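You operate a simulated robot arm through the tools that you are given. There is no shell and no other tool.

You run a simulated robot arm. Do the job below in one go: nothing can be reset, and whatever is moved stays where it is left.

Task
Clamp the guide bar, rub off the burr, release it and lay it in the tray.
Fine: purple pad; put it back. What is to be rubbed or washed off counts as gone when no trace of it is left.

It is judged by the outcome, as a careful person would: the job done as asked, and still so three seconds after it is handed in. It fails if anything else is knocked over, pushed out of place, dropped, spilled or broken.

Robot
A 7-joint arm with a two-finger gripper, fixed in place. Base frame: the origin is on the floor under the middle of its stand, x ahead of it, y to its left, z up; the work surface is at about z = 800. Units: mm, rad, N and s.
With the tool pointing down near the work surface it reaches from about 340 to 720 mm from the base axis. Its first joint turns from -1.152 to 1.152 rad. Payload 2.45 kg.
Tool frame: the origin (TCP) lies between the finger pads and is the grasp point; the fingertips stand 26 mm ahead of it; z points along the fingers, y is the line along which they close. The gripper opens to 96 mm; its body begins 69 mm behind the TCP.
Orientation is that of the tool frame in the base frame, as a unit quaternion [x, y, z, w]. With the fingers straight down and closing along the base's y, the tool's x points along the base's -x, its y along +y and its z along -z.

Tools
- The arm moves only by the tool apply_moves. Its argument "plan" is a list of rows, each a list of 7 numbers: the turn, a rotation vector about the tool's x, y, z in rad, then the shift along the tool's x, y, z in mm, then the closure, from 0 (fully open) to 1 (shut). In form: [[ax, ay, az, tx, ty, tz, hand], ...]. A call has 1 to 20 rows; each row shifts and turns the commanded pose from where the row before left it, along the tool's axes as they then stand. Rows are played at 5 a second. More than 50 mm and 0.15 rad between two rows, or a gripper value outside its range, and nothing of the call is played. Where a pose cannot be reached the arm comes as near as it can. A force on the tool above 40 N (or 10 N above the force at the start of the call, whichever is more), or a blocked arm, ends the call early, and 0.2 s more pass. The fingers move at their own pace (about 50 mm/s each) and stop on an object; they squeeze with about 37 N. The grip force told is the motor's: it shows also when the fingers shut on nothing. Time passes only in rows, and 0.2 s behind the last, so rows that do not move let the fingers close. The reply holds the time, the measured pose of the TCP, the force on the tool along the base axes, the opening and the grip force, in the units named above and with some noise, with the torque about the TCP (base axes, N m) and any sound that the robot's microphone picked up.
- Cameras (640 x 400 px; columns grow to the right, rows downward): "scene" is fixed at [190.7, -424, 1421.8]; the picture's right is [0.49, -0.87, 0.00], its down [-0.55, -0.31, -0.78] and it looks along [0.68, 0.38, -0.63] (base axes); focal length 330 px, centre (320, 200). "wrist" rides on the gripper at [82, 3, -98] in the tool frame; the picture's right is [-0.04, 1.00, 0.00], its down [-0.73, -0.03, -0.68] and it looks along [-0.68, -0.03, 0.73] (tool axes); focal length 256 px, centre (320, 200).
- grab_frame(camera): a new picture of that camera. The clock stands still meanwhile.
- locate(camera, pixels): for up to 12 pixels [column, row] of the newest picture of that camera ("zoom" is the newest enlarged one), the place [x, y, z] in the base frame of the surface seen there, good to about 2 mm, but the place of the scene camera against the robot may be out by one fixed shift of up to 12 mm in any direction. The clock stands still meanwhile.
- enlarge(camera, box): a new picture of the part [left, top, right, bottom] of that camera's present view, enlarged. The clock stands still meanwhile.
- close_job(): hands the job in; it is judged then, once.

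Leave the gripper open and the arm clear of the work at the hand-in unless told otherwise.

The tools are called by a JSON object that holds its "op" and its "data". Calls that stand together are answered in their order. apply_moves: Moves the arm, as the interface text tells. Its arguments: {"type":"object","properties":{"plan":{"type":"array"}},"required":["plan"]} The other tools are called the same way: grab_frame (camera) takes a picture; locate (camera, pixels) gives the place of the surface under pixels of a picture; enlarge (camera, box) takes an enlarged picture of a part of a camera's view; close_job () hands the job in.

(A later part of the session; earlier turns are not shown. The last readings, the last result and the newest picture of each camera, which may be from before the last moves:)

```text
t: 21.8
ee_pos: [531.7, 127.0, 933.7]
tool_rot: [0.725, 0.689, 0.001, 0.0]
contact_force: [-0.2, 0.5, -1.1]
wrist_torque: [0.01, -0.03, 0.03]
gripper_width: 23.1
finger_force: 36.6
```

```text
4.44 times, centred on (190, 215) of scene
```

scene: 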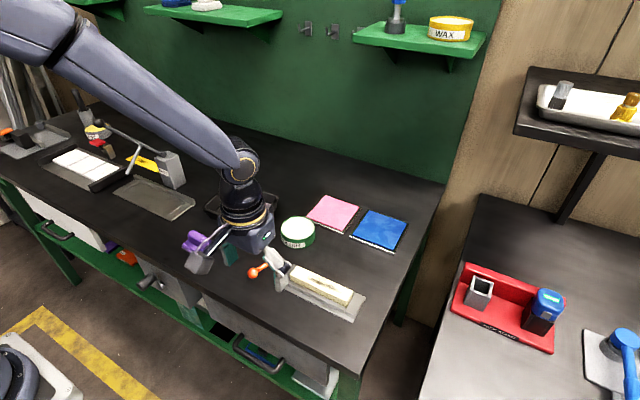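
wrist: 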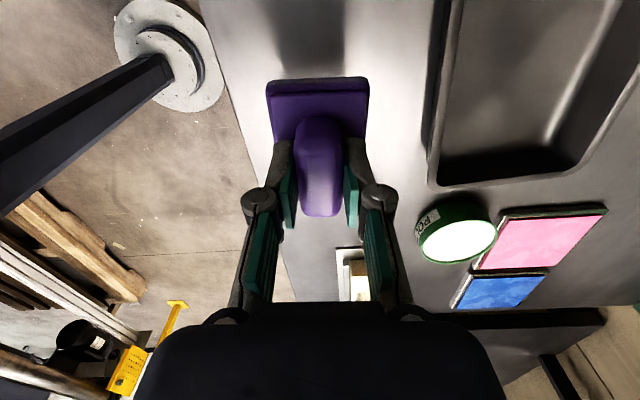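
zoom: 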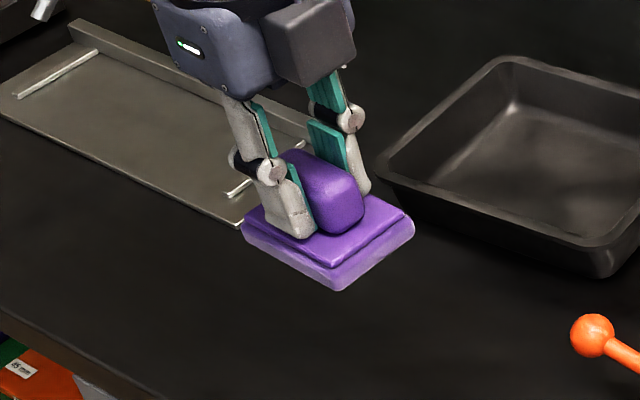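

The pad hangs level, with no drop. I'll fly it at this height (pad bottom near z 887) to above the bar, turning back 0.05 rad so it lines up with the bar.

{"op": "apply_moves", "data": {"plan": [[0, 0, -0.05, 0, 0, 0, 0.85], [0, 0, 0, -39.6, 4.8, 0, 0.85], [0, 0, 0, -39.6, 4.8, 0, 0.85], [0, 0, 0, -39.6, 4.8, 0, 0.85], [0, 0, 0, -39.6, 4.8, 0, 0.85], [0, 0, 0, -39.6, 4.8, 0, 0.85], [0, 0, 0, -39.6, 4.8, 0, 0.85], [0, 0, 0, -39.6, 4.8, 0, 0.85], [0, 0, 0, -39.6, 4.8, 0, 0.85], [0, 0, 0, 0, 0, 0, 0.85]]}}

{"op": "grab_frame", "data": {"camera": "wrist"}}

{"op": "enlarge", "data": {"camera": "scene", "box": [230, 190, 390, 310]}}

```text
t: 24.0
ee_pos: [570.7, -190.7, 933.4]
tool_rot: [0.707, 0.707, 0.0, 0.0]
contact_force: [-0.3, 0.1, 0.2]
wrist_torque: [0.0, -0.01, 0.01]
gripper_width: 23.2
finger_force: 36.8
```

```text
taken
```

wrist: 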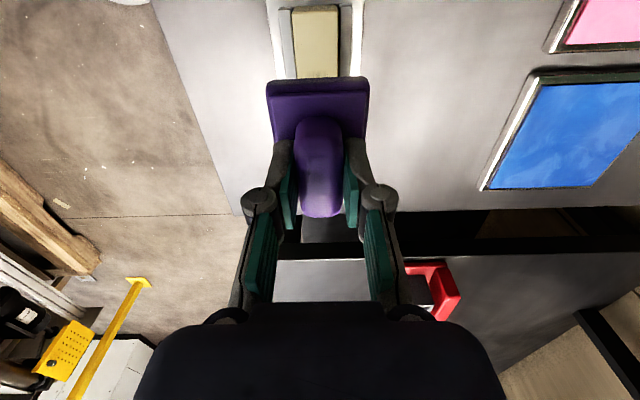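

```text
3.33 times, centred on (310, 250) of scene
```

zoom: 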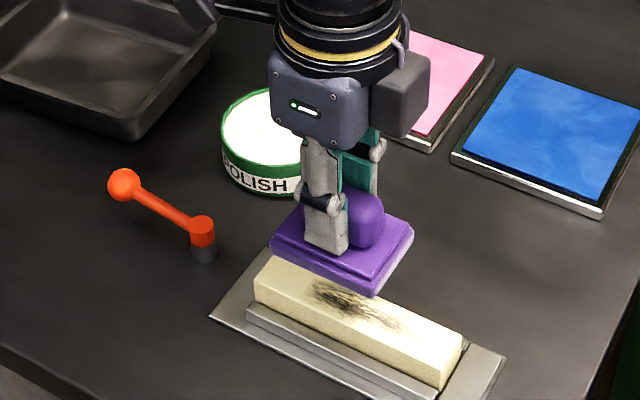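

The pad is over the bar, lined up. I'll descend quickly to just above the bar top, then in small steps until I feel contact.

{"op": "apply_moves", "data": {"plan": [[0, 0, 0, 0, 0, 25, 0.85], [0, 0, 0, 0, 0, 22, 0.85], [0, 0, 0, 0, 0, 1.5, 0.85], [0, 0, 0, 0, 0, 1.5, 0.85], [0, 0, 0, 0, 0, 0, 0.85]]}}

```text
t: 25.2
ee_pos: [570.9, -189.5, 882.8]
tool_rot: [0.707, 0.707, 0.0, 0.0]
contact_force: [0.0, -0.3, -1.1]
wrist_torque: [-0.01, -0.01, -0.02]
gripper_width: 23.0
finger_force: 36.6
```

No contact yet (z ≈ 882.8). I'll go down in 0.7 mm steps.

{"op": "apply_moves", "data": {"plan": [[0, 0, 0, 0, 0, 0.7, 0.85], [0, 0, 0, 0, 0, 0.7, 0.85], [0, 0, 0, 0, 0, 0, 0.85]]}}

```text
t: 26.0
ee_pos: [572.4, -189.3, 882.8]
tool_rot: [0.708, 0.707, 0.001, 0.0]
contact_force: [-2.8, 1.2, 10.9]
wrist_torque: [0.03, 0.22, 0.0]
gripper_width: 23.3
finger_force: 37.3
```

Contact at about 11 N downward press. Now I rub back and forth along the bar (pad centre from y ≈ −165 to −240), keeping the press.

{"op": "apply_moves", "data": {"plan": [[0, 0, 0, 12, 0, 0, 0.85], [0, 0, 0, 12, 0, 0, 0.85], [0, 0, 0, -15, 0, 0, 0.85], [0, 0, 0, -15, 0, 0, 0.85], [0, 0, 0, -15, 0, 0, 0.85], [0, 0, 0, -15, 0, 0, 0.85], [0, 0, 0, -15, 0, 0, 0.85], [0, 0, 0, 15, 0, 0, 0.85], [0, 0, 0, 15, 0, 0, 0.85], [0, 0, 0, 15, 0, 0, 0.85], [0, 0, 0, 15, 0, 0, 0.85], [0, 0, 0, 15, 0, 0, 0.85], [0, 0, 0, 0, 0, 0, 0.85]]}}

{"op": "enlarge", "data": {"camera": "scene", "box": [230, 200, 390, 320]}}

```text
t: 28.8
ee_pos: [572.8, -165.2, 881.8]
tool_rot: [0.708, 0.706, 0.0, 0.0]
contact_force: [0.6, -2.0, 4.3]
wrist_torque: [-0.1, -0.07, -0.03]
gripper_width: 22.8
finger_force: 36.5
```

```text
3.33 times, centred on (310, 260) of scene
```

zoom: 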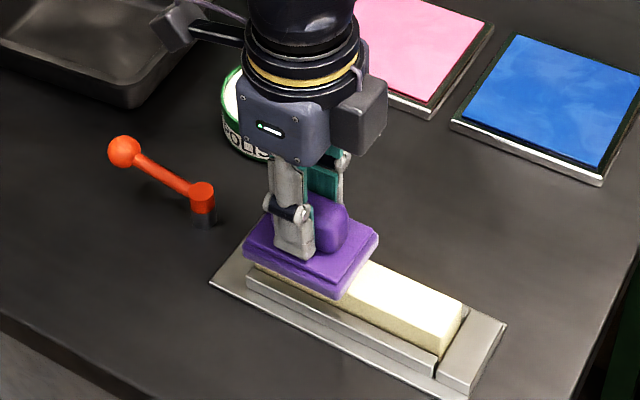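

The exposed part of the bar already looks clean and it hasn't shifted. I'll press a touch more (force dropped to about 4 N) and do two more full cycles so that no trace remains.

{"op": "apply_moves", "data": {"plan": [[0, 0, 0, -15, 0, 0.4, 0.85], [0, 0, 0, -15, 0, 0, 0.85], [0, 0, 0, -15, 0, 0, 0.85], [0, 0, 0, -15, 0, 0, 0.85], [0, 0, 0, -15, 0, 0, 0.85], [0, 0, 0, 15, 0, 0, 0.85], [0, 0, 0, 15, 0, 0, 0.85], [0, 0, 0, 15, 0, 0, 0.85], [0, 0, 0, 15, 0, 0, 0.85], [0, 0, 0, 15, 0, 0, 0.85], [0, 0, 0, -15, 0, 0, 0.85], [0, 0, 0, -15, 0, 0, 0.85], [0, 0, 0, -15, 0, 0, 0.85], [0, 0, 0, -15, 0, 0, 0.85], [0, 0, 0, -15, 0, 0, 0.85], [0, 0, 0, 0, 0, 0, 0.85]]}}

{"op": "enlarge", "data": {"camera": "scene", "box": [230, 210, 390, 330]}}

{"op": "grab_frame", "data": {"camera": "wrist"}}

```text
t: 32.2
ee_pos: [571.1, -239.7, 881.3]
tool_rot: [0.707, 0.707, 0.0, 0.0]
contact_force: [-0.9, 0.8, 3.8]
wrist_torque: [0.13, 0.03, -0.03]
gripper_width: 23.0
finger_force: 37.0
```

```text
3.33 times, centred on (310, 270) of scene
```

zoom: 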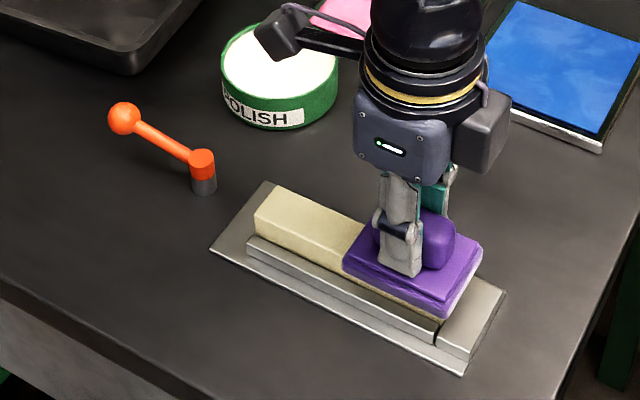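

```text
taken
```

wrist: 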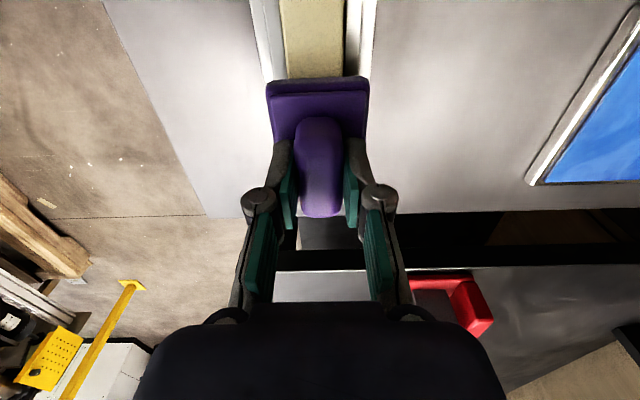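

I'll lift the pad straight up 55 mm and inspect the whole top of the bar.

{"op": "apply_moves", "data": {"plan": [[0, 0, 0, 0, 0, -10, 0.85], [0, 0, 0, 0, 0, -25, 0.85], [0, 0, 0, 30, 0, -20, 0.85], [0, 0, 0, 45, 0, 0, 0.85], [0, 0, 0, 45, 0, 0, 0.85], [0, 0, 0, 45, 0, 0, 0.85], [0, 0, 0, 0, 0, 0, 0.85]]}}

{"op": "enlarge", "data": {"camera": "scene", "box": [270, 250, 370, 325]}}

{"op": "enlarge", "data": {"camera": "wrist", "box": [260, 160, 400, 300]}}

```text
t: 33.8
ee_pos: [570.5, -73.8, 937.4]
tool_rot: [0.707, 0.707, 0.0, 0.0]
contact_force: [0.0, 0.0, 0.4]
wrist_torque: [-0.01, 0.0, 0.02]
gripper_width: 23.0
finger_force: 37.1
```

```text
5.33 times, centred on (320, 288) of scene
```

zoom: 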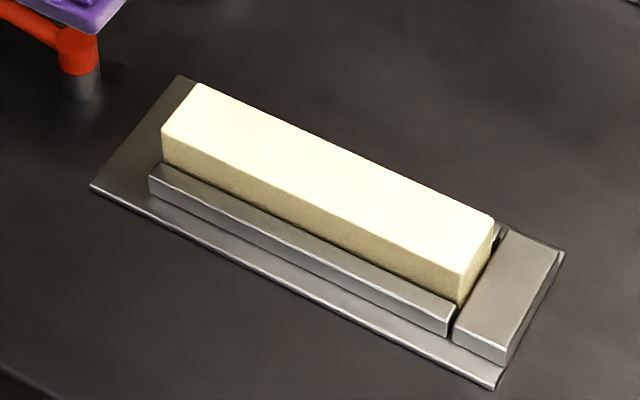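

```text
2.86 times, centred on (330, 230) of wrist
```

zoom: 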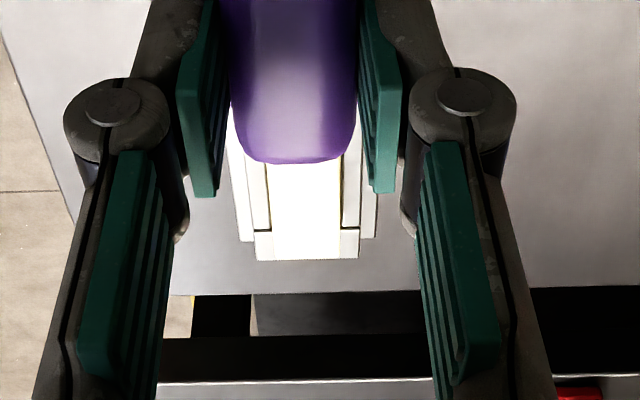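

The bar top looks clean from the scene camera. I'll zoom further, in case of faint leftovers hidden by brightness.

{"op": "enlarge", "data": {"camera": "scene", "box": [295, 260, 345, 292]}}

{"op": "enlarge", "data": {"camera": "scene", "box": [325, 275, 375, 307]}}

```text
12.50 times, centred on (320, 276) of scene
```

zoom: 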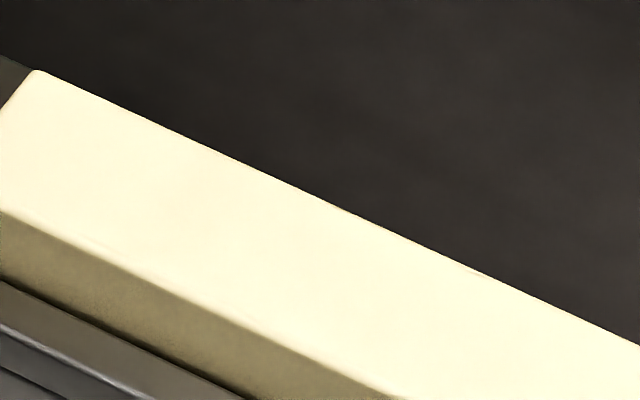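

```text
12.50 times, centred on (350, 291) of scene
```

zoom: 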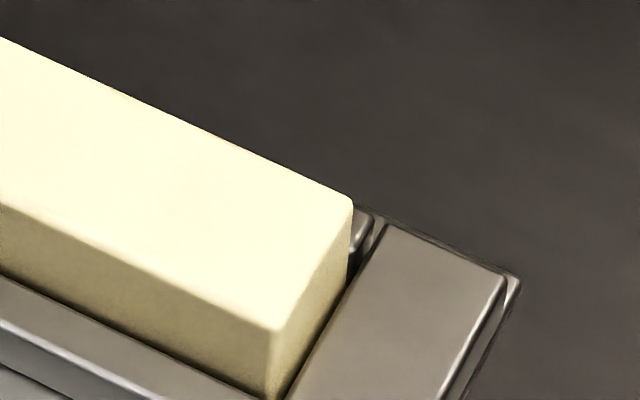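

It looks clean at 12.5×. As margin against a faint residue too pale to see, I'll set the pad down again and do two more light cycles before putting it back.

{"op": "apply_moves", "data": {"plan": [[0, 0, 0, -45, 0, 0, 0.85], [0, 0, 0, -46, 0, 0, 0.85], [0, 0, 0, 0, 0, 25, 0.85], [0, 0, 0, 0, 0, 25, 0.85], [0, 0, 0, 0, 0, 4, 0.85], [0, 0, 0, 0, 0, 1.4, 0.85], [0, 0, 0, 0, 0, 0, 0.85]]}}

```text
t: 35.4
ee_pos: [570.2, -166.2, 880.9]
tool_rot: [0.708, 0.706, 0.001, 0.0]
contact_force: [-2.1, 0.8, 11.6]
wrist_torque: [0.1, 0.17, -0.03]
gripper_width: 23.2
finger_force: 36.7
```

Contact again at about 11.6 N. Two more cycles along the burr area now.

{"op": "apply_moves", "data": {"plan": [[0, 0, 0, -15, 0, 0, 0.85], [0, 0, 0, -15, 0, 0, 0.85], [0, 0, 0, -15, 0, 0, 0.85], [0, 0, 0, -15, 0, 0, 0.85], [0, 0, 0, -15, 0, 0, 0.85], [0, 0, 0, 15, 0, 0, 0.85], [0, 0, 0, 15, 0, 0, 0.85], [0, 0, 0, 15, 0, 0, 0.85], [0, 0, 0, 15, 0, 0, 0.85], [0, 0, 0, 15, 0, 0, 0.85], [0, 0, 0, -15, 0, 0, 0.85], [0, 0, 0, -15, 0, 0, 0.85], [0, 0, 0, -15, 0, 0, 0.85], [0, 0, 0, -15, 0, 0, 0.85], [0, 0, 0, 15, 0, 0, 0.85], [0, 0, 0, 15, 0, 0, 0.85], [0, 0, 0, 15, 0, 0, 0.85], [0, 0, 0, 0, 0, 0, 0.85]]}}

```text
t: 39.2
ee_pos: [570.5, -182.2, 880.5]
tool_rot: [0.708, 0.706, -0.001, 0.0]
contact_force: [-0.2, -3.4, 8.8]
wrist_torque: [0.14, 0.02, 0.0]
gripper_width: 23.0
finger_force: 37.2
```

The rubbing is done with the bar unmoved. I'll lift and carry the pad back to above its original place (533.5, 127), restoring its 0.05 rad turn.

{"op": "apply_moves", "data": {"plan": [[0, 0, 0, 0, 0, -10, 0.85], [0, 0, 0, 0, 0, -25, 0.85], [0, 0, 0, 0, 0, -20, 0.85], [0, 0, 0, 38.6, -4.6, 0, 0.85], [0, 0, 0, 38.6, -4.6, 0, 0.85], [0, 0, 0, 38.6, -4.6, 0, 0.85], [0, 0, 0, 38.6, -4.6, 0, 0.85], [0, 0, 0, 38.6, -4.6, 0, 0.85], [0, 0, 0, 38.6, -4.6, 0, 0.85], [0, 0, 0, 38.6, -4.6, 0, 0.85], [0, 0, 0, 38.6, -4.6, 0, 0.85], [0, 0, 0.05, 0, 0, 0, 0.85], [0, 0, 0, 0, 0, 0, 0.85]]}}

{"op": "grab_frame", "data": {"camera": "wrist"}}

{"op": "enlarge", "data": {"camera": "scene", "box": [270, 250, 370, 325]}}

```text
t: 42.0
ee_pos: [534.8, 128.6, 937.2]
tool_rot: [0.725, 0.689, 0.0, 0.0]
contact_force: [0.5, 0.4, -0.6]
wrist_torque: [0.01, 0.01, 0.01]
gripper_width: 23.1
finger_force: 37.3
```

```text
taken
```

wrist: 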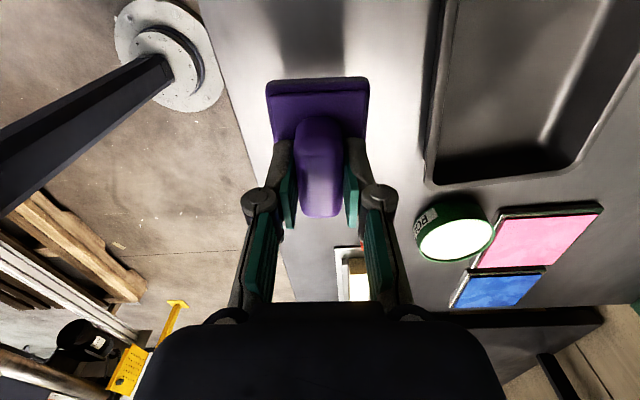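

```text
5.33 times, centred on (320, 288) of scene
```

zoom: 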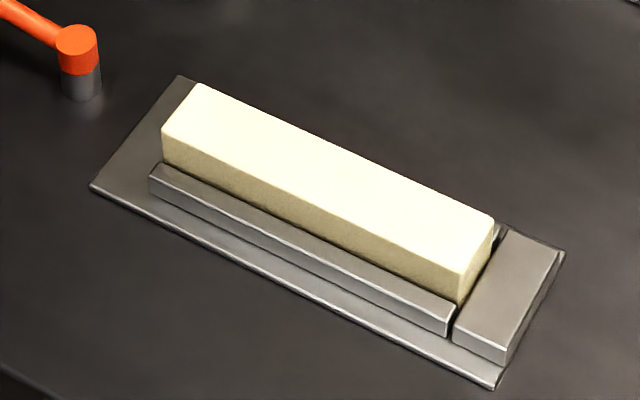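

The pad sits in the grip exactly as before. By my command bookkeeping I'm 1.6 mm too far in +x and 87.8 mm above the pick-up pose. I'll correct that, lower most of the way, and finish gently.

{"op": "apply_moves", "data": {"plan": [[0, 0, 0, 0, -1.6, 25, 0.85], [0, 0, 0, 0, 0, 25, 0.85], [0, 0, 0, 0, 0, 25, 0.85], [0, 0, 0, 0, 0, 9, 0.85], [0, 0, 0, 0, 0, 2, 0.85], [0, 0, 0, 0, 0, 1, 0.85], [0, 0, 0, 0, 0, 0, 0.85]]}}

```text
t: 43.6
ee_pos: [533.9, 127.3, 848.3]
tool_rot: [0.725, 0.689, 0.0, 0.0]
contact_force: [-0.1, -0.2, -0.1]
wrist_torque: [0.0, 0.02, -0.01]
gripper_width: 23.2
finger_force: 37.6
```

No contact yet at z ≈ 848. A few more fine steps down.

{"op": "apply_moves", "data": {"plan": [[0, 0, 0, 0, 0, 0.8, 0.85], [0, 0, 0, 0, 0, 0.5, 0.85], [0, 0, 0, 0, 0, 0, 0.85]]}}

```text
t: 44.4
ee_pos: [533.3, 127.6, 847.3]
tool_rot: [0.725, 0.689, 0.0, 0.0]
contact_force: [-0.3, 0.8, -1.0]
wrist_torque: [0.01, -0.01, 0.02]
gripper_width: 22.8
finger_force: 37.0
```

Still free. I'll continue down in 0.6 mm steps.

{"op": "apply_moves", "data": {"plan": [[0, 0, 0, 0, 0, 0.6, 0.85], [0, 0, 0, 0, 0, 0.6, 0.85], [0, 0, 0, 0, 0, 0, 0.85]]}}

```text
t: 45.2
ee_pos: [532.6, 128.0, 847.5]
tool_rot: [0.724, 0.689, 0.0, 0.0]
contact_force: [-1.3, 0.1, 5.5]
wrist_torque: [0.18, 0.03, 0.04]
gripper_width: 23.0
finger_force: 36.6
```

The pad is on the bench (5.5 N up). I'll open the fingers, let them clear, and rise.

{"op": "apply_moves", "data": {"plan": [[0, 0, 0, 0, 0, 0, 0.7], [0, 0, 0, 0, 0, 0, 0.5], [0, 0, 0, 0, 0, 0, 0.4], [0, 0, 0, 0, 0, 0, 0.4], [0, 0, 0, 0, 0, -30, 0.4], [0, 0, 0, 0, 0, -30, 0.4], [0, 0, 0, 0, 0, -30, 0.3], [0, 0, 0, 0, 0, 0, 0.3]]}}

{"op": "grab_frame", "data": {"camera": "wrist"}}

{"op": "enlarge", "data": {"camera": "wrist", "box": [230, 30, 410, 142]}}

```text
t: 47.0
ee_pos: [533.1, 127.8, 936.8]
tool_rot: [0.725, 0.689, 0.001, 0.0]
contact_force: [-0.4, 0.0, -0.1]
wrist_torque: [0.01, 0.02, 0.04]
gripper_width: 67.2
finger_force: 0.1
```

```text
taken
```

wrist: 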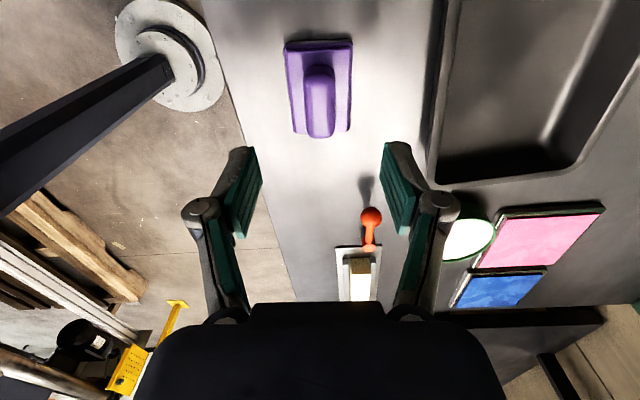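

```text
3.56 times, centred on (320, 86) of wrist
```

zoom: 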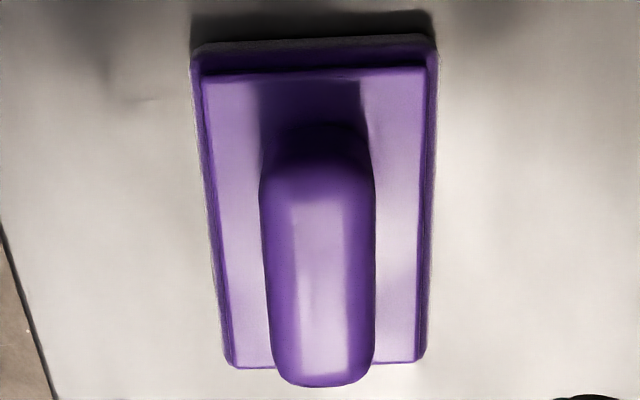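

The pad stands upright. I'll compare its corners with the originals: (513,160), (558,159), (509,97.5), (555,96).

{"op": "locate", "data": {"camera": "zoom", "pixels": [[212, 83], [424, 76], [238, 355], [412, 355], [320, 190], [320, 375], [265, 250], [372, 250]]}}

```text
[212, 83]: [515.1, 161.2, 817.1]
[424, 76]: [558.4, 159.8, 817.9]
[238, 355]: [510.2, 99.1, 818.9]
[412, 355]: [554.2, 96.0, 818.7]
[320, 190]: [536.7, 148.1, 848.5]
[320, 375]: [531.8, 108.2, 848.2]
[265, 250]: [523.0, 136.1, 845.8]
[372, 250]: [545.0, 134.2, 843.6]
```

The pad is back within about 1 mm of where it was. Now I move to y ≈ −100 so the wrist camera can look straight at the bar top and double-check it's clean before unclamping.

{"op": "apply_moves", "data": {"plan": [[0, 0, -0.05, 0, 0, 0, 0.3], [0, 0, 0, -38, 6.2, 0, 0.3], [0, 0, 0, -38, 6.2, 0, 0.3], [0, 0, 0, -38, 6.2, 0, 0.3], [0, 0, 0, -38, 6.2, 0, 0], [0, 0, 0, -38, 6.2, 0, 0], [0, 0, 0, -38, 6.2, 0, 0], [0, 0, 0, 0, 0, 0, 0]]}}

{"op": "grab_frame", "data": {"camera": "wrist"}}

{"op": "enlarge", "data": {"camera": "wrist", "box": [250, 120, 390, 260]}}

```text
t: 48.8
ee_pos: [571.0, -101.0, 936.3]
tool_rot: [0.707, 0.707, 0.0, 0.001]
contact_force: [-1.3, -0.4, -0.5]
wrist_torque: [0.0, 0.0, -0.03]
gripper_width: 96.2
finger_force: 0.1
```

```text
taken
```

wrist: 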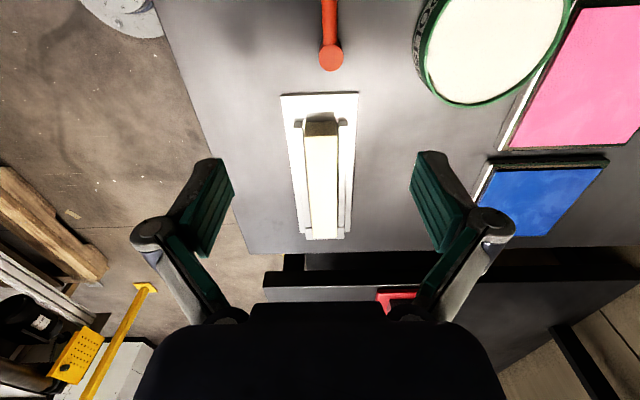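

```text
2.86 times, centred on (320, 190) of wrist
```

zoom: 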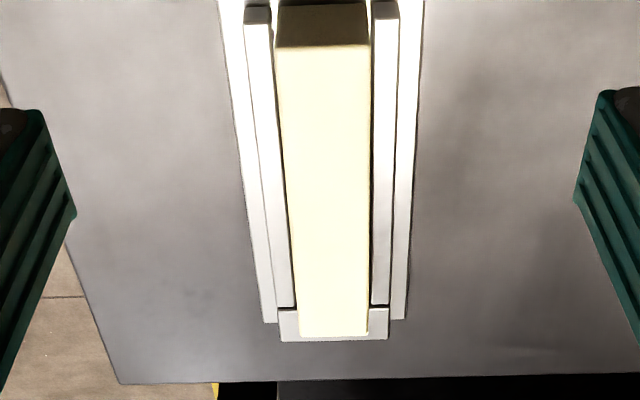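

The bar top is spotless from this side too. Now release: go back over the lever ball (about (581, −1)), straddle it in x, lower to z ≈ 846.

{"op": "apply_moves", "data": {"plan": [[0, 0, 0, 34, 3.4, 0, 0.4], [0, 0, 0, 34, 3.3, 0, 0.4], [0, 0, 0, 32, 3.3, 0, 0.4], [0, 0, 0, 0, 0, 30, 0.4], [0, 0, 0, 0, 0, 30, 0.4], [0, 0, 0, 0, 0, 30, 0.4], [0, 0, 0, 0, 0, 0, 0.6], [0, 0, 0, 0, 0, 0, 0.66]]}}

{"op": "grab_frame", "data": {"camera": "wrist"}}

```text
t: 50.6
ee_pos: [579.9, -0.9, 846.1]
tool_rot: [0.708, 0.706, 0.0, 0.0]
contact_force: [0.5, -0.1, 0.0]
wrist_torque: [-0.02, -0.01, 0.01]
gripper_width: 32.6
finger_force: 0.1
```

```text
taken
```

wrist: 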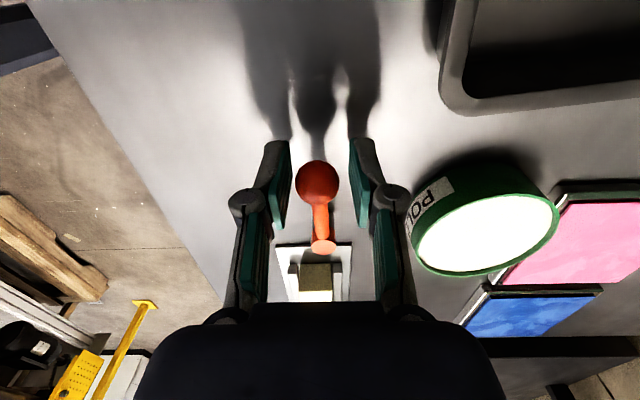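

The ball is straddled. I'll swing it back the way it came (toward −x), first half.

{"op": "apply_moves", "data": {"plan": [[0, 0, 0, 0, -3, 0, 0.68], [0, 0, -0.08, -0.25, -5.4, 0, 0.68], [0, 0, -0.1, -0.34, -6.74, 0, 0.68], [0, 0, -0.1, -0.34, -6.74, 0, 0.68], [0, 0, -0.1, -0.34, -6.74, 0, 0.68], [0, 0, -0.1, -0.34, -6.74, 0, 0.68], [0, 0, -0.1, -0.34, -6.74, 0, 0.68], [0, 0, -0.1, -0.34, -6.74, 0, 0.68], [0, 0, -0.1, -0.34, -6.74, 0, 0.68], [0, 0, 0, 0, 0, 0, 0.68]]}}

{"op": "enlarge", "data": {"camera": "scene", "box": [200, 210, 360, 310]}}

{"op": "grab_frame", "data": {"camera": "wrist"}}

```text
t: 52.8
ee_pos: [529.5, -20.5, 846.7]
tool_rot: [0.385, 0.923, 0.0, 0.0]
contact_force: [1.1, 1.3, -0.3]
wrist_torque: [0.03, 0.03, 0.0]
gripper_width: 31.0
finger_force: 0.4
```

```text
4.00 times, centred on (280, 260) of scene
```

zoom: 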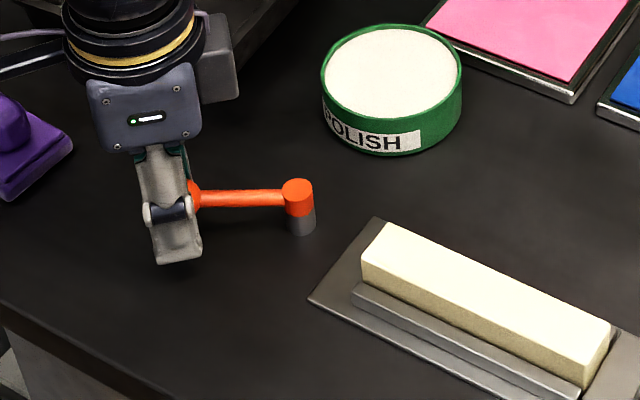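

```text
taken
```

wrist: 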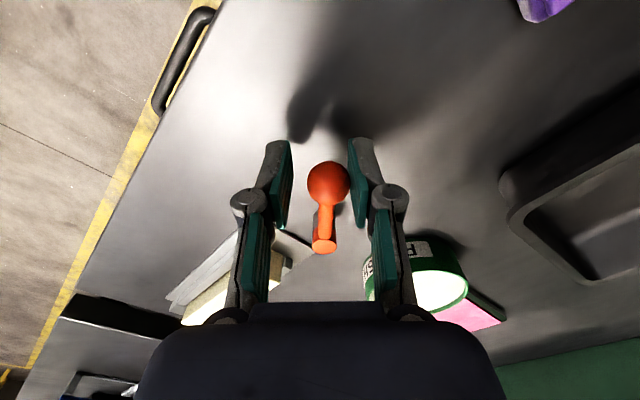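

It follows freely. I'll continue back to its starting angle, with smaller steps at the end in case there is a stop.

{"op": "apply_moves", "data": {"plan": [[0, 0, -0.1, -0.34, -6.74, 0, 0.68], [0, 0, -0.1, -0.34, -6.74, 0, 0.68], [0, 0, -0.1, -0.34, -6.74, 0, 0.68], [0, 0, -0.1, -0.34, -6.74, 0, 0.68], [0, 0, -0.1, -0.34, -6.74, 0, 0.68], [0, 0, -0.1, -0.34, -6.74, 0, 0.68], [0, 0, -0.06, -0.15, -4.05, 0, 0.68], [0, 0, 0, 0, 0, 0, 0.68]]}}

{"op": "enlarge", "data": {"camera": "scene", "box": [200, 210, 360, 310]}}

{"op": "grab_frame", "data": {"camera": "wrist"}}

```text
t: 54.6
ee_pos: [510.7, -57.9, 845.4]
tool_rot: [0.065, 0.998, 0.0, 0.001]
contact_force: [-0.1, 1.0, -0.2]
wrist_torque: [0.04, -0.04, 0.02]
gripper_width: 31.1
finger_force: 0.1
```

```text
4.00 times, centred on (280, 260) of scene
```

zoom: 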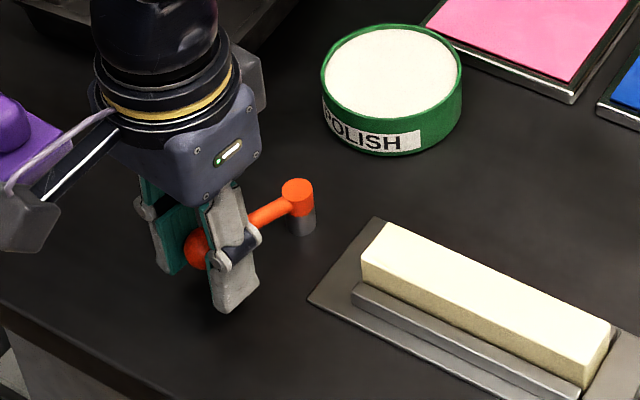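

```text
taken
```

wrist: 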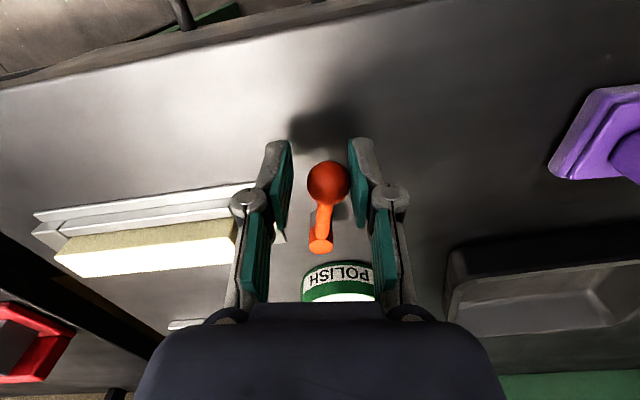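

Nearly back (ball at y ≈ −54; it started at −61.5). I'll take a few small steps until it's at the starting angle or I feel a stop.

{"op": "apply_moves", "data": {"plan": [[0, 0, -0.04, -0.05, -2.7, 0, 0.68], [0, 0, -0.04, -0.05, -2.7, 0, 0.68], [0, 0, -0.04, -0.05, -2.7, 0, 0.68], [0, 0, 0, 0, 0, 0, 0.68]]}}

{"op": "locate", "data": {"camera": "wrist", "pixels": [[328, 180], [320, 246]]}}

```text
t: 55.6
ee_pos: [510.1, -65.7, 846.2]
tool_rot: [0.005, 1.0, 0.0, 0.001]
contact_force: [1.8, 4.3, -0.6]
wrist_torque: [0.01, -0.02, -0.01]
gripper_width: 33.7
finger_force: 2.3
```

```text
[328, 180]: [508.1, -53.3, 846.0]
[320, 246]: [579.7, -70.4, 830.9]
```

A stop is felt here (4.3 N, fingers pushed slightly), so the lever is fully back at its open position. I'll back off, open, and rise.

{"op": "apply_moves", "data": {"plan": [[0, 0, 0, 0, 4, 0, 0.62], [0, 0, 0, 0, 0, 0, 0.5], [0, 0, 0, 0, 0, -30, 0.5], [0, 0, 0, 0, 0, -40, 0.3], [0, 0, 0, 0, 0, -20, 0.3], [0, 0, 0, 0, 0, 0, 0.3]]}}

{"op": "grab_frame", "data": {"camera": "wrist"}}

{"op": "enlarge", "data": {"camera": "scene", "box": [170, 130, 390, 330]}}

```text
t: 57.0
ee_pos: [510.2, -63.9, 937.1]
tool_rot: [0.006, 1.0, 0.0, 0.0]
contact_force: [-0.7, 0.5, -0.6]
wrist_torque: [-0.01, -0.01, 0.0]
gripper_width: 67.3
finger_force: 0.1
```

```text
taken
```

wrist: 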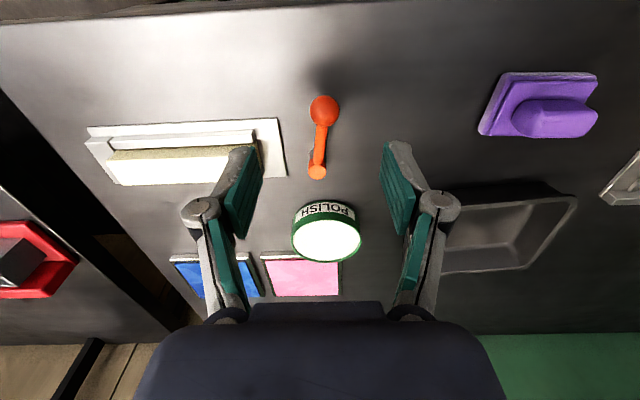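

```text
2.00 times, centred on (280, 230) of scene
```

zoom: 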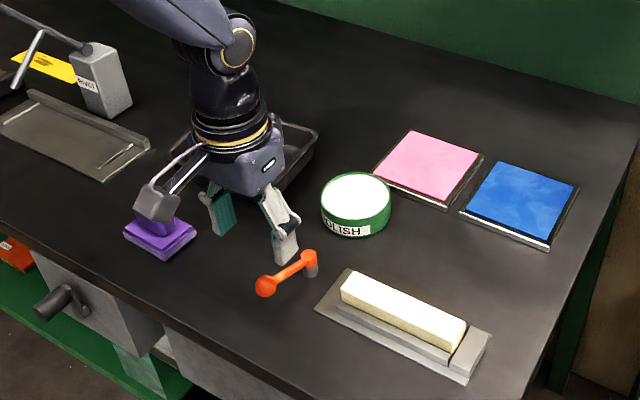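

The lever is back and nothing else moved. Now I'll study the black tray (wrist (510,230)) to see how the 137 mm bar fits: enlarge and locate inner floor and rim points.

{"op": "enlarge", "data": {"camera": "wrist", "box": [430, 170, 590, 282]}}

{"op": "locate", "data": {"camera": "zoom", "pixels": [[560, 110], [500, 120], [440, 130], [380, 140], [300, 150], [200, 160], [480, 200], [420, 260], [350, 300], [250, 300], [150, 280], [430, 350]]}}

```text
3.57 times, centred on (510, 226) of wrist
```

zoom: 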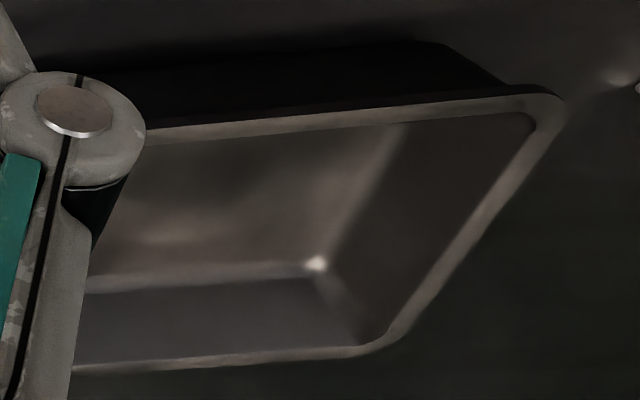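

```text
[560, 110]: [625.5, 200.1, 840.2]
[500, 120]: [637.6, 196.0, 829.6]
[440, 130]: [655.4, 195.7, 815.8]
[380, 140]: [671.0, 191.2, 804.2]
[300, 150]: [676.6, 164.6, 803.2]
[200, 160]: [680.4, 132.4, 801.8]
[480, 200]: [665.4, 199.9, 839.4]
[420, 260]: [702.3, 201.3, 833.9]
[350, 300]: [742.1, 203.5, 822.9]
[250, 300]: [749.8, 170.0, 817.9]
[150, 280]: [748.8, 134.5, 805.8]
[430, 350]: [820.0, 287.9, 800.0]
```

The tray floor reaches roughly x 632–747, y 52–190 — barely the bar's length in y, so the bar will have to lie diagonally. I'll move to get a square view of the tray and measure properly.

{"op": "apply_moves", "data": {"plan": [[0, 0, 0, -2, 36.8, -12.6, 0], [0, 0, 0, -2, 36.8, -12.6, 0], [0, 0, 0, -2, 36.8, -12.6, 0], [0, 0, 0, -2, 36.8, -12.6, 0], [0, 0, 0, -2, 36.8, -12.6, 0], [0, 0, 0, 0, 0, 0, 0]]}}

{"op": "grab_frame", "data": {"camera": "wrist"}}

{"op": "enlarge", "data": {"camera": "wrist", "box": [240, 110, 400, 222]}}

```text
t: 58.4
ee_pos: [522.6, 122.4, 999.0]
tool_rot: [0.006, 1.0, 0.0, 0.0]
contact_force: [-0.3, 0.1, 0.6]
wrist_torque: [-0.01, 0.02, 0.0]
gripper_width: 95.8
finger_force: 0.1
```

```text
taken
```

wrist: 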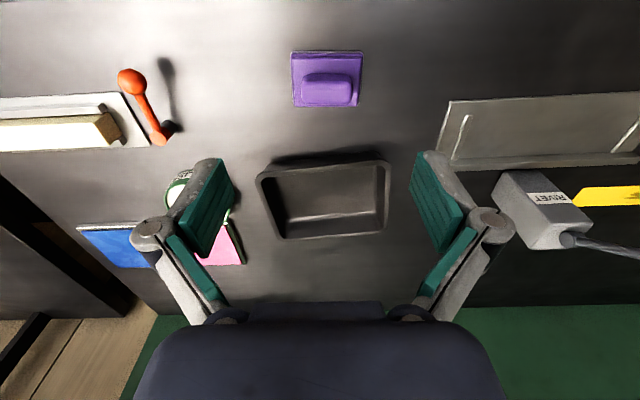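

```text
3.57 times, centred on (320, 166) of wrist
```

zoom: 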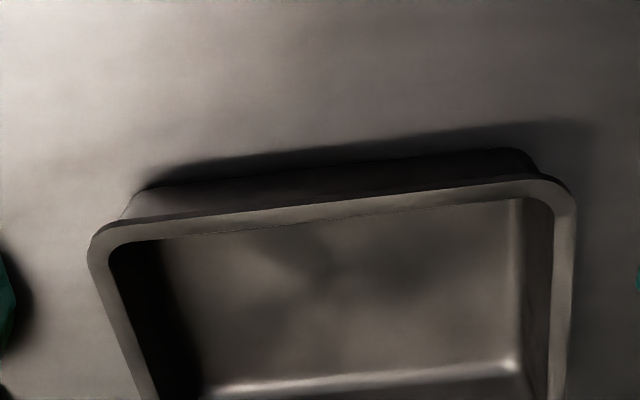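

The tray is slightly rotated. I'll enlarge its whole outline and measure corners of rim and floor.

{"op": "enlarge", "data": {"camera": "wrist", "box": [240, 140, 400, 252]}}

{"op": "locate", "data": {"camera": "zoom", "pixels": [[110, 125], [200, 290], [520, 80], [515, 255], [300, 115], [220, 277], [350, 275], [180, 260], [530, 160], [140, 200], [350, 180], [500, 262]]}}

{"op": "locate", "data": {"camera": "zoom", "pixels": [[105, 135], [180, 340], [520, 325], [560, 95], [335, 350], [330, 100], [100, 170], [565, 200], [160, 280], [540, 310], [240, 200], [450, 130]]}}

```text
3.57 times, centred on (320, 196) of wrist
```

zoom: 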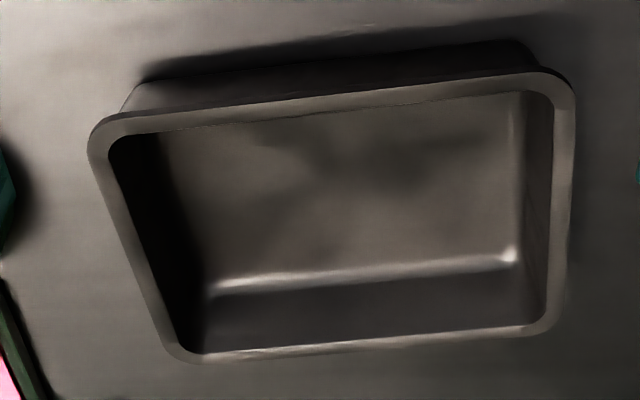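

```text
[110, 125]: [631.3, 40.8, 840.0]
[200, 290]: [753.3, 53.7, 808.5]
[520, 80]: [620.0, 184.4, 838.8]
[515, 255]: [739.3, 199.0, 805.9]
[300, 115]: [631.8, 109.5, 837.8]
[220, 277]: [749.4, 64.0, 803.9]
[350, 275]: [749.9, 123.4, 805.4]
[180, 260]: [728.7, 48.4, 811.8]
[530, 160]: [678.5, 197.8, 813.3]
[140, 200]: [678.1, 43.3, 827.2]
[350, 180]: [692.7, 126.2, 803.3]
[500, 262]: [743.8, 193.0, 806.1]
```

```text
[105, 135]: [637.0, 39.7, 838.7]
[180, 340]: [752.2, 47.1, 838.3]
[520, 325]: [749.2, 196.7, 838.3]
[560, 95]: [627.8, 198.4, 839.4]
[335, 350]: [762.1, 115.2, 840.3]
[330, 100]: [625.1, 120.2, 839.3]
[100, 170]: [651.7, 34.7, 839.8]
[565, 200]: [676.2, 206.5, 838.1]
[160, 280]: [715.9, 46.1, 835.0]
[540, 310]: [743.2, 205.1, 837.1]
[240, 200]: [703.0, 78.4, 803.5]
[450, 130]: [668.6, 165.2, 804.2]
```

The tray centre is near (693, 121), with a floor of about 112 × 142 mm at z 804 and a rim at z 839. A diagonal lay, with the bar running about 125° in the base frame, leaves a few mm of clearance all round and keeps the wrist in angles it has already used. Now I fly high to above the bar and turn the tool to close across x.

{"op": "apply_moves", "data": {"plan": [[0, 0, 0, -6.54, -40.1, 0, 0.3], [0, 0, 0, -6.54, -40.1, 0, 0.3], [0, 0, 0, -6.54, -40.1, 0, 0.3], [0, 0, 0, -6.54, -40.1, 0, 0.3], [0, 0, 0, -6.54, -40.1, 0, 0.3], [0, 0, 0, -6.54, -40.1, 0, 0.3], [0, 0, 0, -6.54, -40.1, 0, 0.3], [0, 0, 0, -6.54, -40.1, 0, 0.3], [0, 0, 0.1417, 0, 0, 0, 0.3], [0, 0, 0.1417, 0, 0, 0, 0.3], [0, 0, 0.1417, 0, 0, 0, 0.3], [0, 0, 0.1417, 0, 0, 0, 0.3], [0, 0, 0.1417, 0, 0, 0, 0.3], [0, 0, 0.1417, 0, 0, 0, 0.3], [0, 0, 0.1417, 0, 0, 0, 0.3], [0, 0, 0.1417, 0, 0, 0, 0.3], [0, 0, 0.1417, 0, 0, 0, 0.3], [0, 0, 0.1417, 0, 0, 0, 0.3], [0, 0, 0.1417, 0, 0, 0, 0.3]]}}

{"op": "grab_frame", "data": {"camera": "wrist"}}

```text
t: 62.4
ee_pos: [570.4, -199.8, 999.6]
tool_rot: [0.708, 0.707, -0.001, -0.001]
contact_force: [0.2, -0.1, 0.6]
wrist_torque: [-0.01, 0.04, 0.0]
gripper_width: 67.1
finger_force: 0.0
```

```text
taken
```

wrist: 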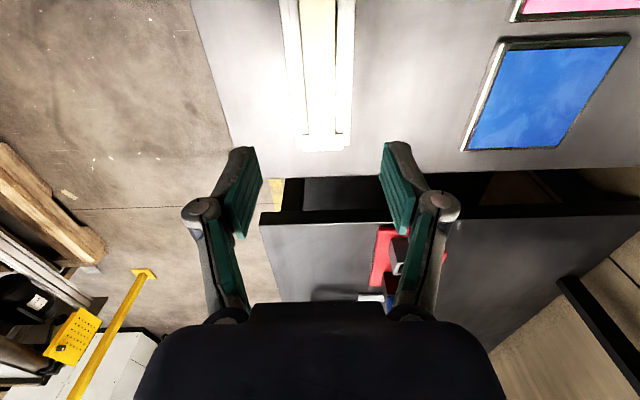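

I'm above the bar centre at (570.4, −199.8) with the right orientation. I'll descend to TCP z ≈ 846 with the fingers at 58 mm, then close on the bar.

{"op": "apply_moves", "data": {"plan": [[0, 0, 0, 0.5, 0.6, 35, 0.4], [0, 0, 0, 0, 0, 35, 0.4], [0, 0, 0, 0, 0, 35, 0.4], [0, 0, 0, 0, 0, 30, 0.4], [0, 0, 0, 0, 0, 18.5, 0.4], [0, 0, 0, 0, 0, 0, 0.4], [0, 0, 0, 0, 0, 0, 0.6], [0, 0, 0, 0, 0, 0, 0.8], [0, 0, 0, 0, 0, 0, 0.8], [0, 0, 0, 0, 0, 0, 0.8]]}}

{"op": "enlarge", "data": {"camera": "scene", "box": [240, 210, 400, 330]}}

```text
t: 64.6
ee_pos: [571.4, -199.7, 846.2]
tool_rot: [0.707, 0.707, 0.0, 0.0]
contact_force: [-0.3, 0.7, 0.2]
wrist_torque: [-0.02, -0.04, 0.0]
gripper_width: 29.2
finger_force: 37.3
```

```text
3.33 times, centred on (320, 270) of scene
```

zoom: 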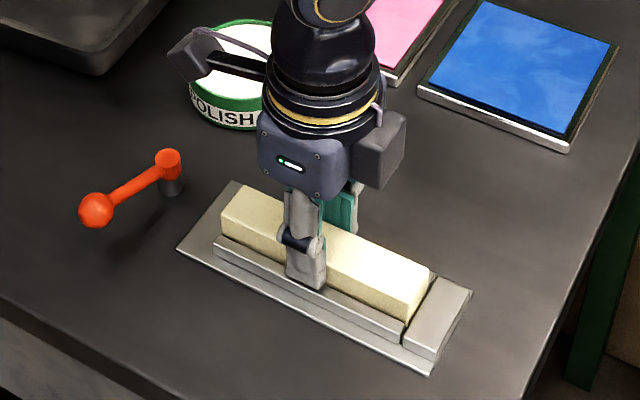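

The bar is gripped (29.2 mm) with almost no side force now, which fits it being unclamped. I'll lift it 2 mm and read the force.

{"op": "apply_moves", "data": {"plan": [[0, 0, 0, 0, 0, -1.5, 0.8], [0, 0, 0, 0, 0, -1.5, 0.8], [0, 0, 0, 0, 0, 0, 0.8]]}}

```text
t: 65.4
ee_pos: [570.0, -199.7, 848.0]
tool_rot: [0.708, 0.707, 0.0, 0.0]
contact_force: [0.1, -1.2, -1.0]
wrist_torque: [-0.04, 0.01, 0.04]
gripper_width: 29.5
finger_force: 37.1
```

It lifts freely now, so it's released. I'll lift it straight up to about z 945 and check.

{"op": "apply_moves", "data": {"plan": [[0, 0, 0, 0, 0, -12, 0.8], [0, 0, 0, 0, 0, -25, 0.8], [0, 0, 0, 0, 0, -30, 0.8], [0, 0, 0, 0, 0, -30, 0.8], [0, 0, 0, 0, 0, 0, 0.8]]}}

{"op": "enlarge", "data": {"camera": "scene", "box": [240, 190, 400, 330]}}

{"op": "grab_frame", "data": {"camera": "wrist"}}

```text
t: 66.6
ee_pos: [569.2, -201.0, 946.5]
tool_rot: [0.707, 0.707, 0.0, 0.0]
contact_force: [-0.2, 0.1, -1.6]
wrist_torque: [0.0, -0.02, -0.01]
gripper_width: 29.3
finger_force: 37.2
```

```text
2.86 times, centred on (320, 260) of scene
```

zoom: 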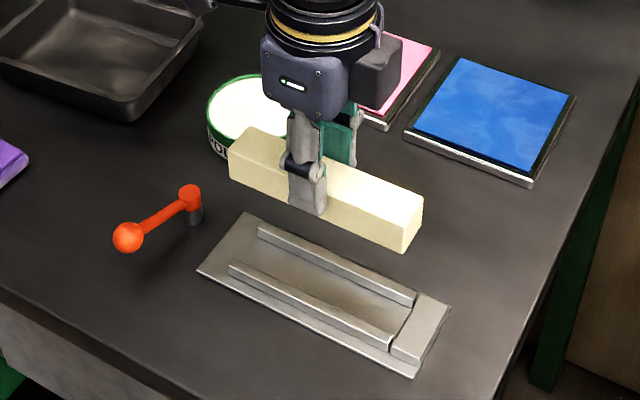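

```text
taken
```

wrist: 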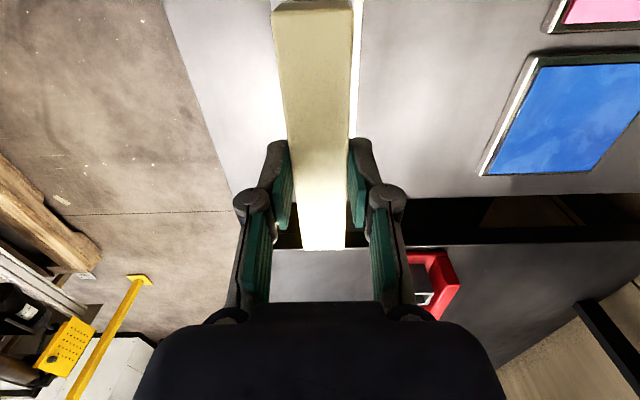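

The bar hangs level and clean, and the fixture stayed put. I'll carry it at this height (bar bottom near z 904) to above the tray centre (693, 121), then turn it −0.61 rad to the diagonal.

{"op": "apply_moves", "data": {"plan": [[0, 0, 0, 40, 15.2, 0, 0.8], [0, 0, 0, 40, 15.2, 0, 0.8], [0, 0, 0, 40, 15.2, 0, 0.8], [0, 0, 0, 40, 15.2, 0, 0.8], [0, 0, 0, 40, 15.2, 0, 0.8], [0, 0, 0, 40, 15.2, 0, 0.8], [0, 0, 0, 40, 15.2, 0, 0.8], [0, 0, 0, 40, 15.2, 0, 0.8], [0, 0, -0.122, 0, 0, 0, 0.8], [0, 0, -0.122, 0, 0, 0, 0.8], [0, 0, -0.122, 0, 0, 0, 0.8], [0, 0, -0.122, 0, 0, 0, 0.8], [0, 0, -0.122, 0, 0, 0, 0.8], [0, 0, 0, 0, 0, 0, 0.8]]}}

{"op": "grab_frame", "data": {"camera": "wrist"}}

{"op": "enlarge", "data": {"camera": "scene", "box": [160, 120, 320, 250]}}

```text
t: 69.6
ee_pos: [692.1, 120.3, 946.3]
tool_rot: [0.461, 0.887, -0.001, -0.001]
contact_force: [-0.9, -0.2, -0.6]
wrist_torque: [0.01, -0.01, -0.02]
gripper_width: 29.4
finger_force: 36.9
```

```text
taken
```

wrist: 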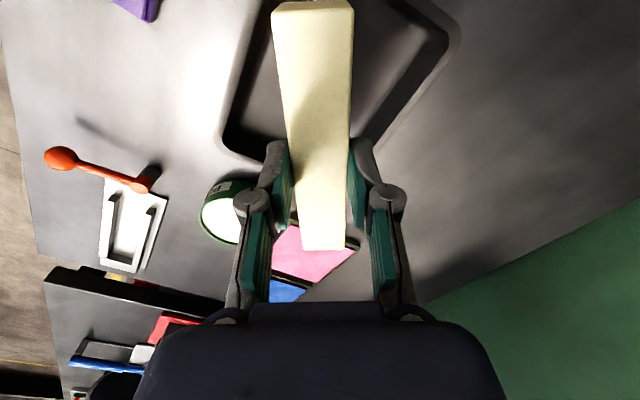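

```text
3.08 times, centred on (240, 185) of scene
```

zoom: 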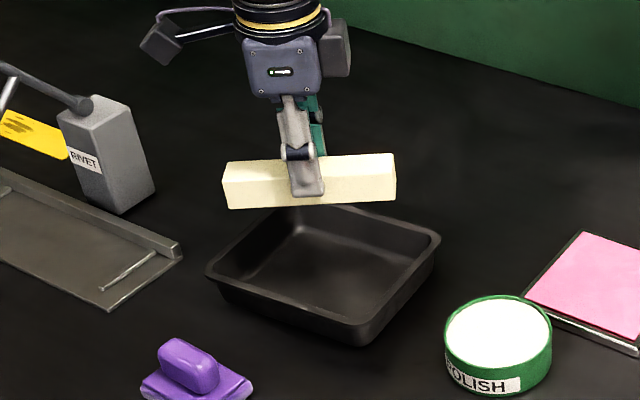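

The bar is over the tray on the diagonal. I'll lower it to just above the rim and check clearances at the ends.

{"op": "apply_moves", "data": {"plan": [[0, 0, 0, 0.6, 1.2, 20, 0.8], [0, 0, 0, 0, 0, 20, 0.8], [0, 0, 0, 0, 0, 16, 0.8], [0, 0, 0, 0, 0, 0, 0.8]]}}

{"op": "grab_frame", "data": {"camera": "wrist"}}

{"op": "enlarge", "data": {"camera": "scene", "box": [180, 150, 300, 250]}}

{"op": "enlarge", "data": {"camera": "wrist", "box": [200, 0, 480, 260]}}

```text
t: 70.6
ee_pos: [694.3, 121.3, 890.3]
tool_rot: [0.463, 0.887, 0.0, 0.0]
contact_force: [0.6, 0.6, -1.0]
wrist_torque: [0.02, 0.02, -0.01]
gripper_width: 29.2
finger_force: 37.3
```

```text
taken
```

wrist: 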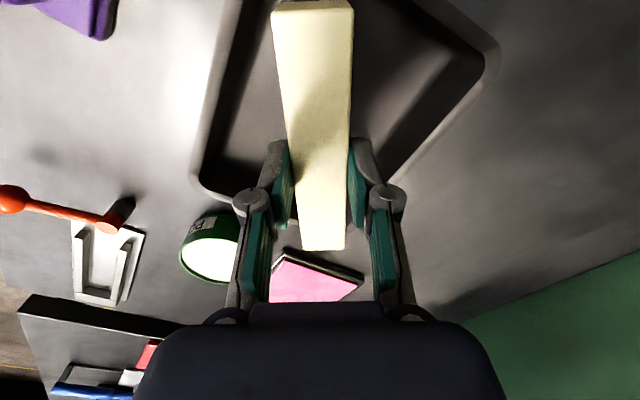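

```text
4.00 times, centred on (240, 200) of scene
```

zoom: 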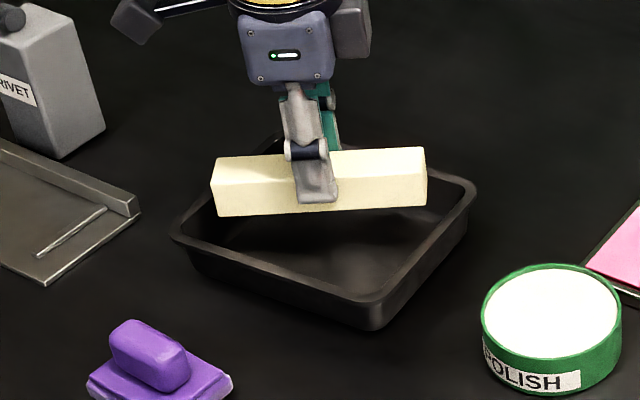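

```text
1.54 times, centred on (340, 130) of wrist
```

zoom: 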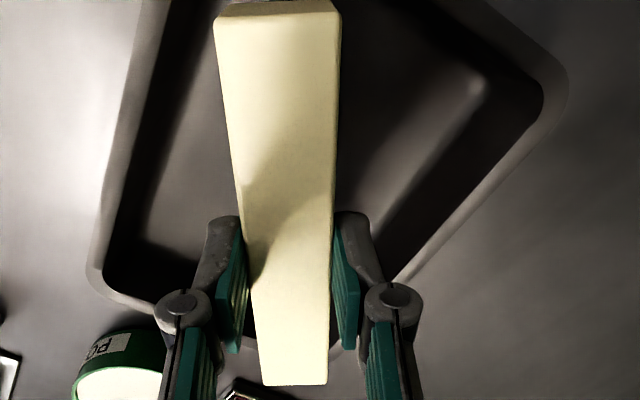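

I'll verify numerically where the bar's ends are relative to the tray's inner walls.

{"op": "locate", "data": {"camera": "zoom", "pixels": [[265, 380], [325, 380], [225, 25], [335, 25], [475, 88], [545, 90], [110, 260], [160, 200], [420, 150], [105, 285], [400, 270], [350, 110]]}}

```text
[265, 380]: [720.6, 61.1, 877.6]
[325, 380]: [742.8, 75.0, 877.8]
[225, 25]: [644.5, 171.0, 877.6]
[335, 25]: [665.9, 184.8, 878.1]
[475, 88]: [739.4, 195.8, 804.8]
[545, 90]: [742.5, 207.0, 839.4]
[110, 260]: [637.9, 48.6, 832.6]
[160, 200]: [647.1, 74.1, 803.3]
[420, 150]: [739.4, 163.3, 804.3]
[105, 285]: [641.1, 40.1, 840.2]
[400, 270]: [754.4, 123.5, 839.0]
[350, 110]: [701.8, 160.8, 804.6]
```

The bar centre is at (693.4, 123). The tightest gap is about 4 mm at the +x wall, so I'll shift 2.5 mm toward −x and 1 mm toward −y, then lower it, slowly at the end.

{"op": "apply_moves", "data": {"plan": [[0, 0, 0, 0.6, -2.6, 0, 0.8], [0, 0, 0, 0, 0, 15, 0.8], [0, 0, 0, 0, 0, 15, 0.8], [0, 0, 0, 0, 0, 8, 0.8], [0, 0, 0, 0, 0, 3, 0.8], [0, 0, 0, 0, 0, 1, 0.8], [0, 0, 0, 0, 0, 0, 0.8]]}}

```text
t: 72.2
ee_pos: [691.4, 119.3, 848.3]
tool_rot: [0.462, 0.887, -0.001, 0.0]
contact_force: [0.4, 0.0, -0.7]
wrist_torque: [0.0, 0.0, -0.01]
gripper_width: 29.5
finger_force: 36.9
```

No contact with walls or floor yet (z ≈ 848). Fine steps down to the floor.

{"op": "apply_moves", "data": {"plan": [[0, 0, 0, 0, 0, 0.8, 0.8], [0, 0, 0, 0, 0, 0.8, 0.8], [0, 0, 0, 0, 0, 0.6, 0.8], [0, 0, 0, 0, 0, 0, 0.8]]}}

```text
t: 73.2
ee_pos: [691.4, 120.4, 845.4]
tool_rot: [0.463, 0.887, -0.001, 0.0]
contact_force: [-0.1, 0.2, -1.3]
wrist_torque: [0.0, -0.02, 0.01]
gripper_width: 29.3
finger_force: 37.1
```

Still free at about z 845.7. I'll continue in 0.6 mm steps.

{"op": "apply_moves", "data": {"plan": [[0, 0, 0, 0, 0, 0.6, 0.8], [0, 0, 0, 0, 0, 0.5, 0.8], [0, 0, 0, 0, 0, 0, 0.8]]}}

```text
t: 74.0
ee_pos: [690.8, 121.2, 845.4]
tool_rot: [0.462, 0.887, 0.002, 0.001]
contact_force: [-0.8, 0.2, 4.0]
wrist_torque: [0.14, 0.13, 0.0]
gripper_width: 29.5
finger_force: 37.7
```

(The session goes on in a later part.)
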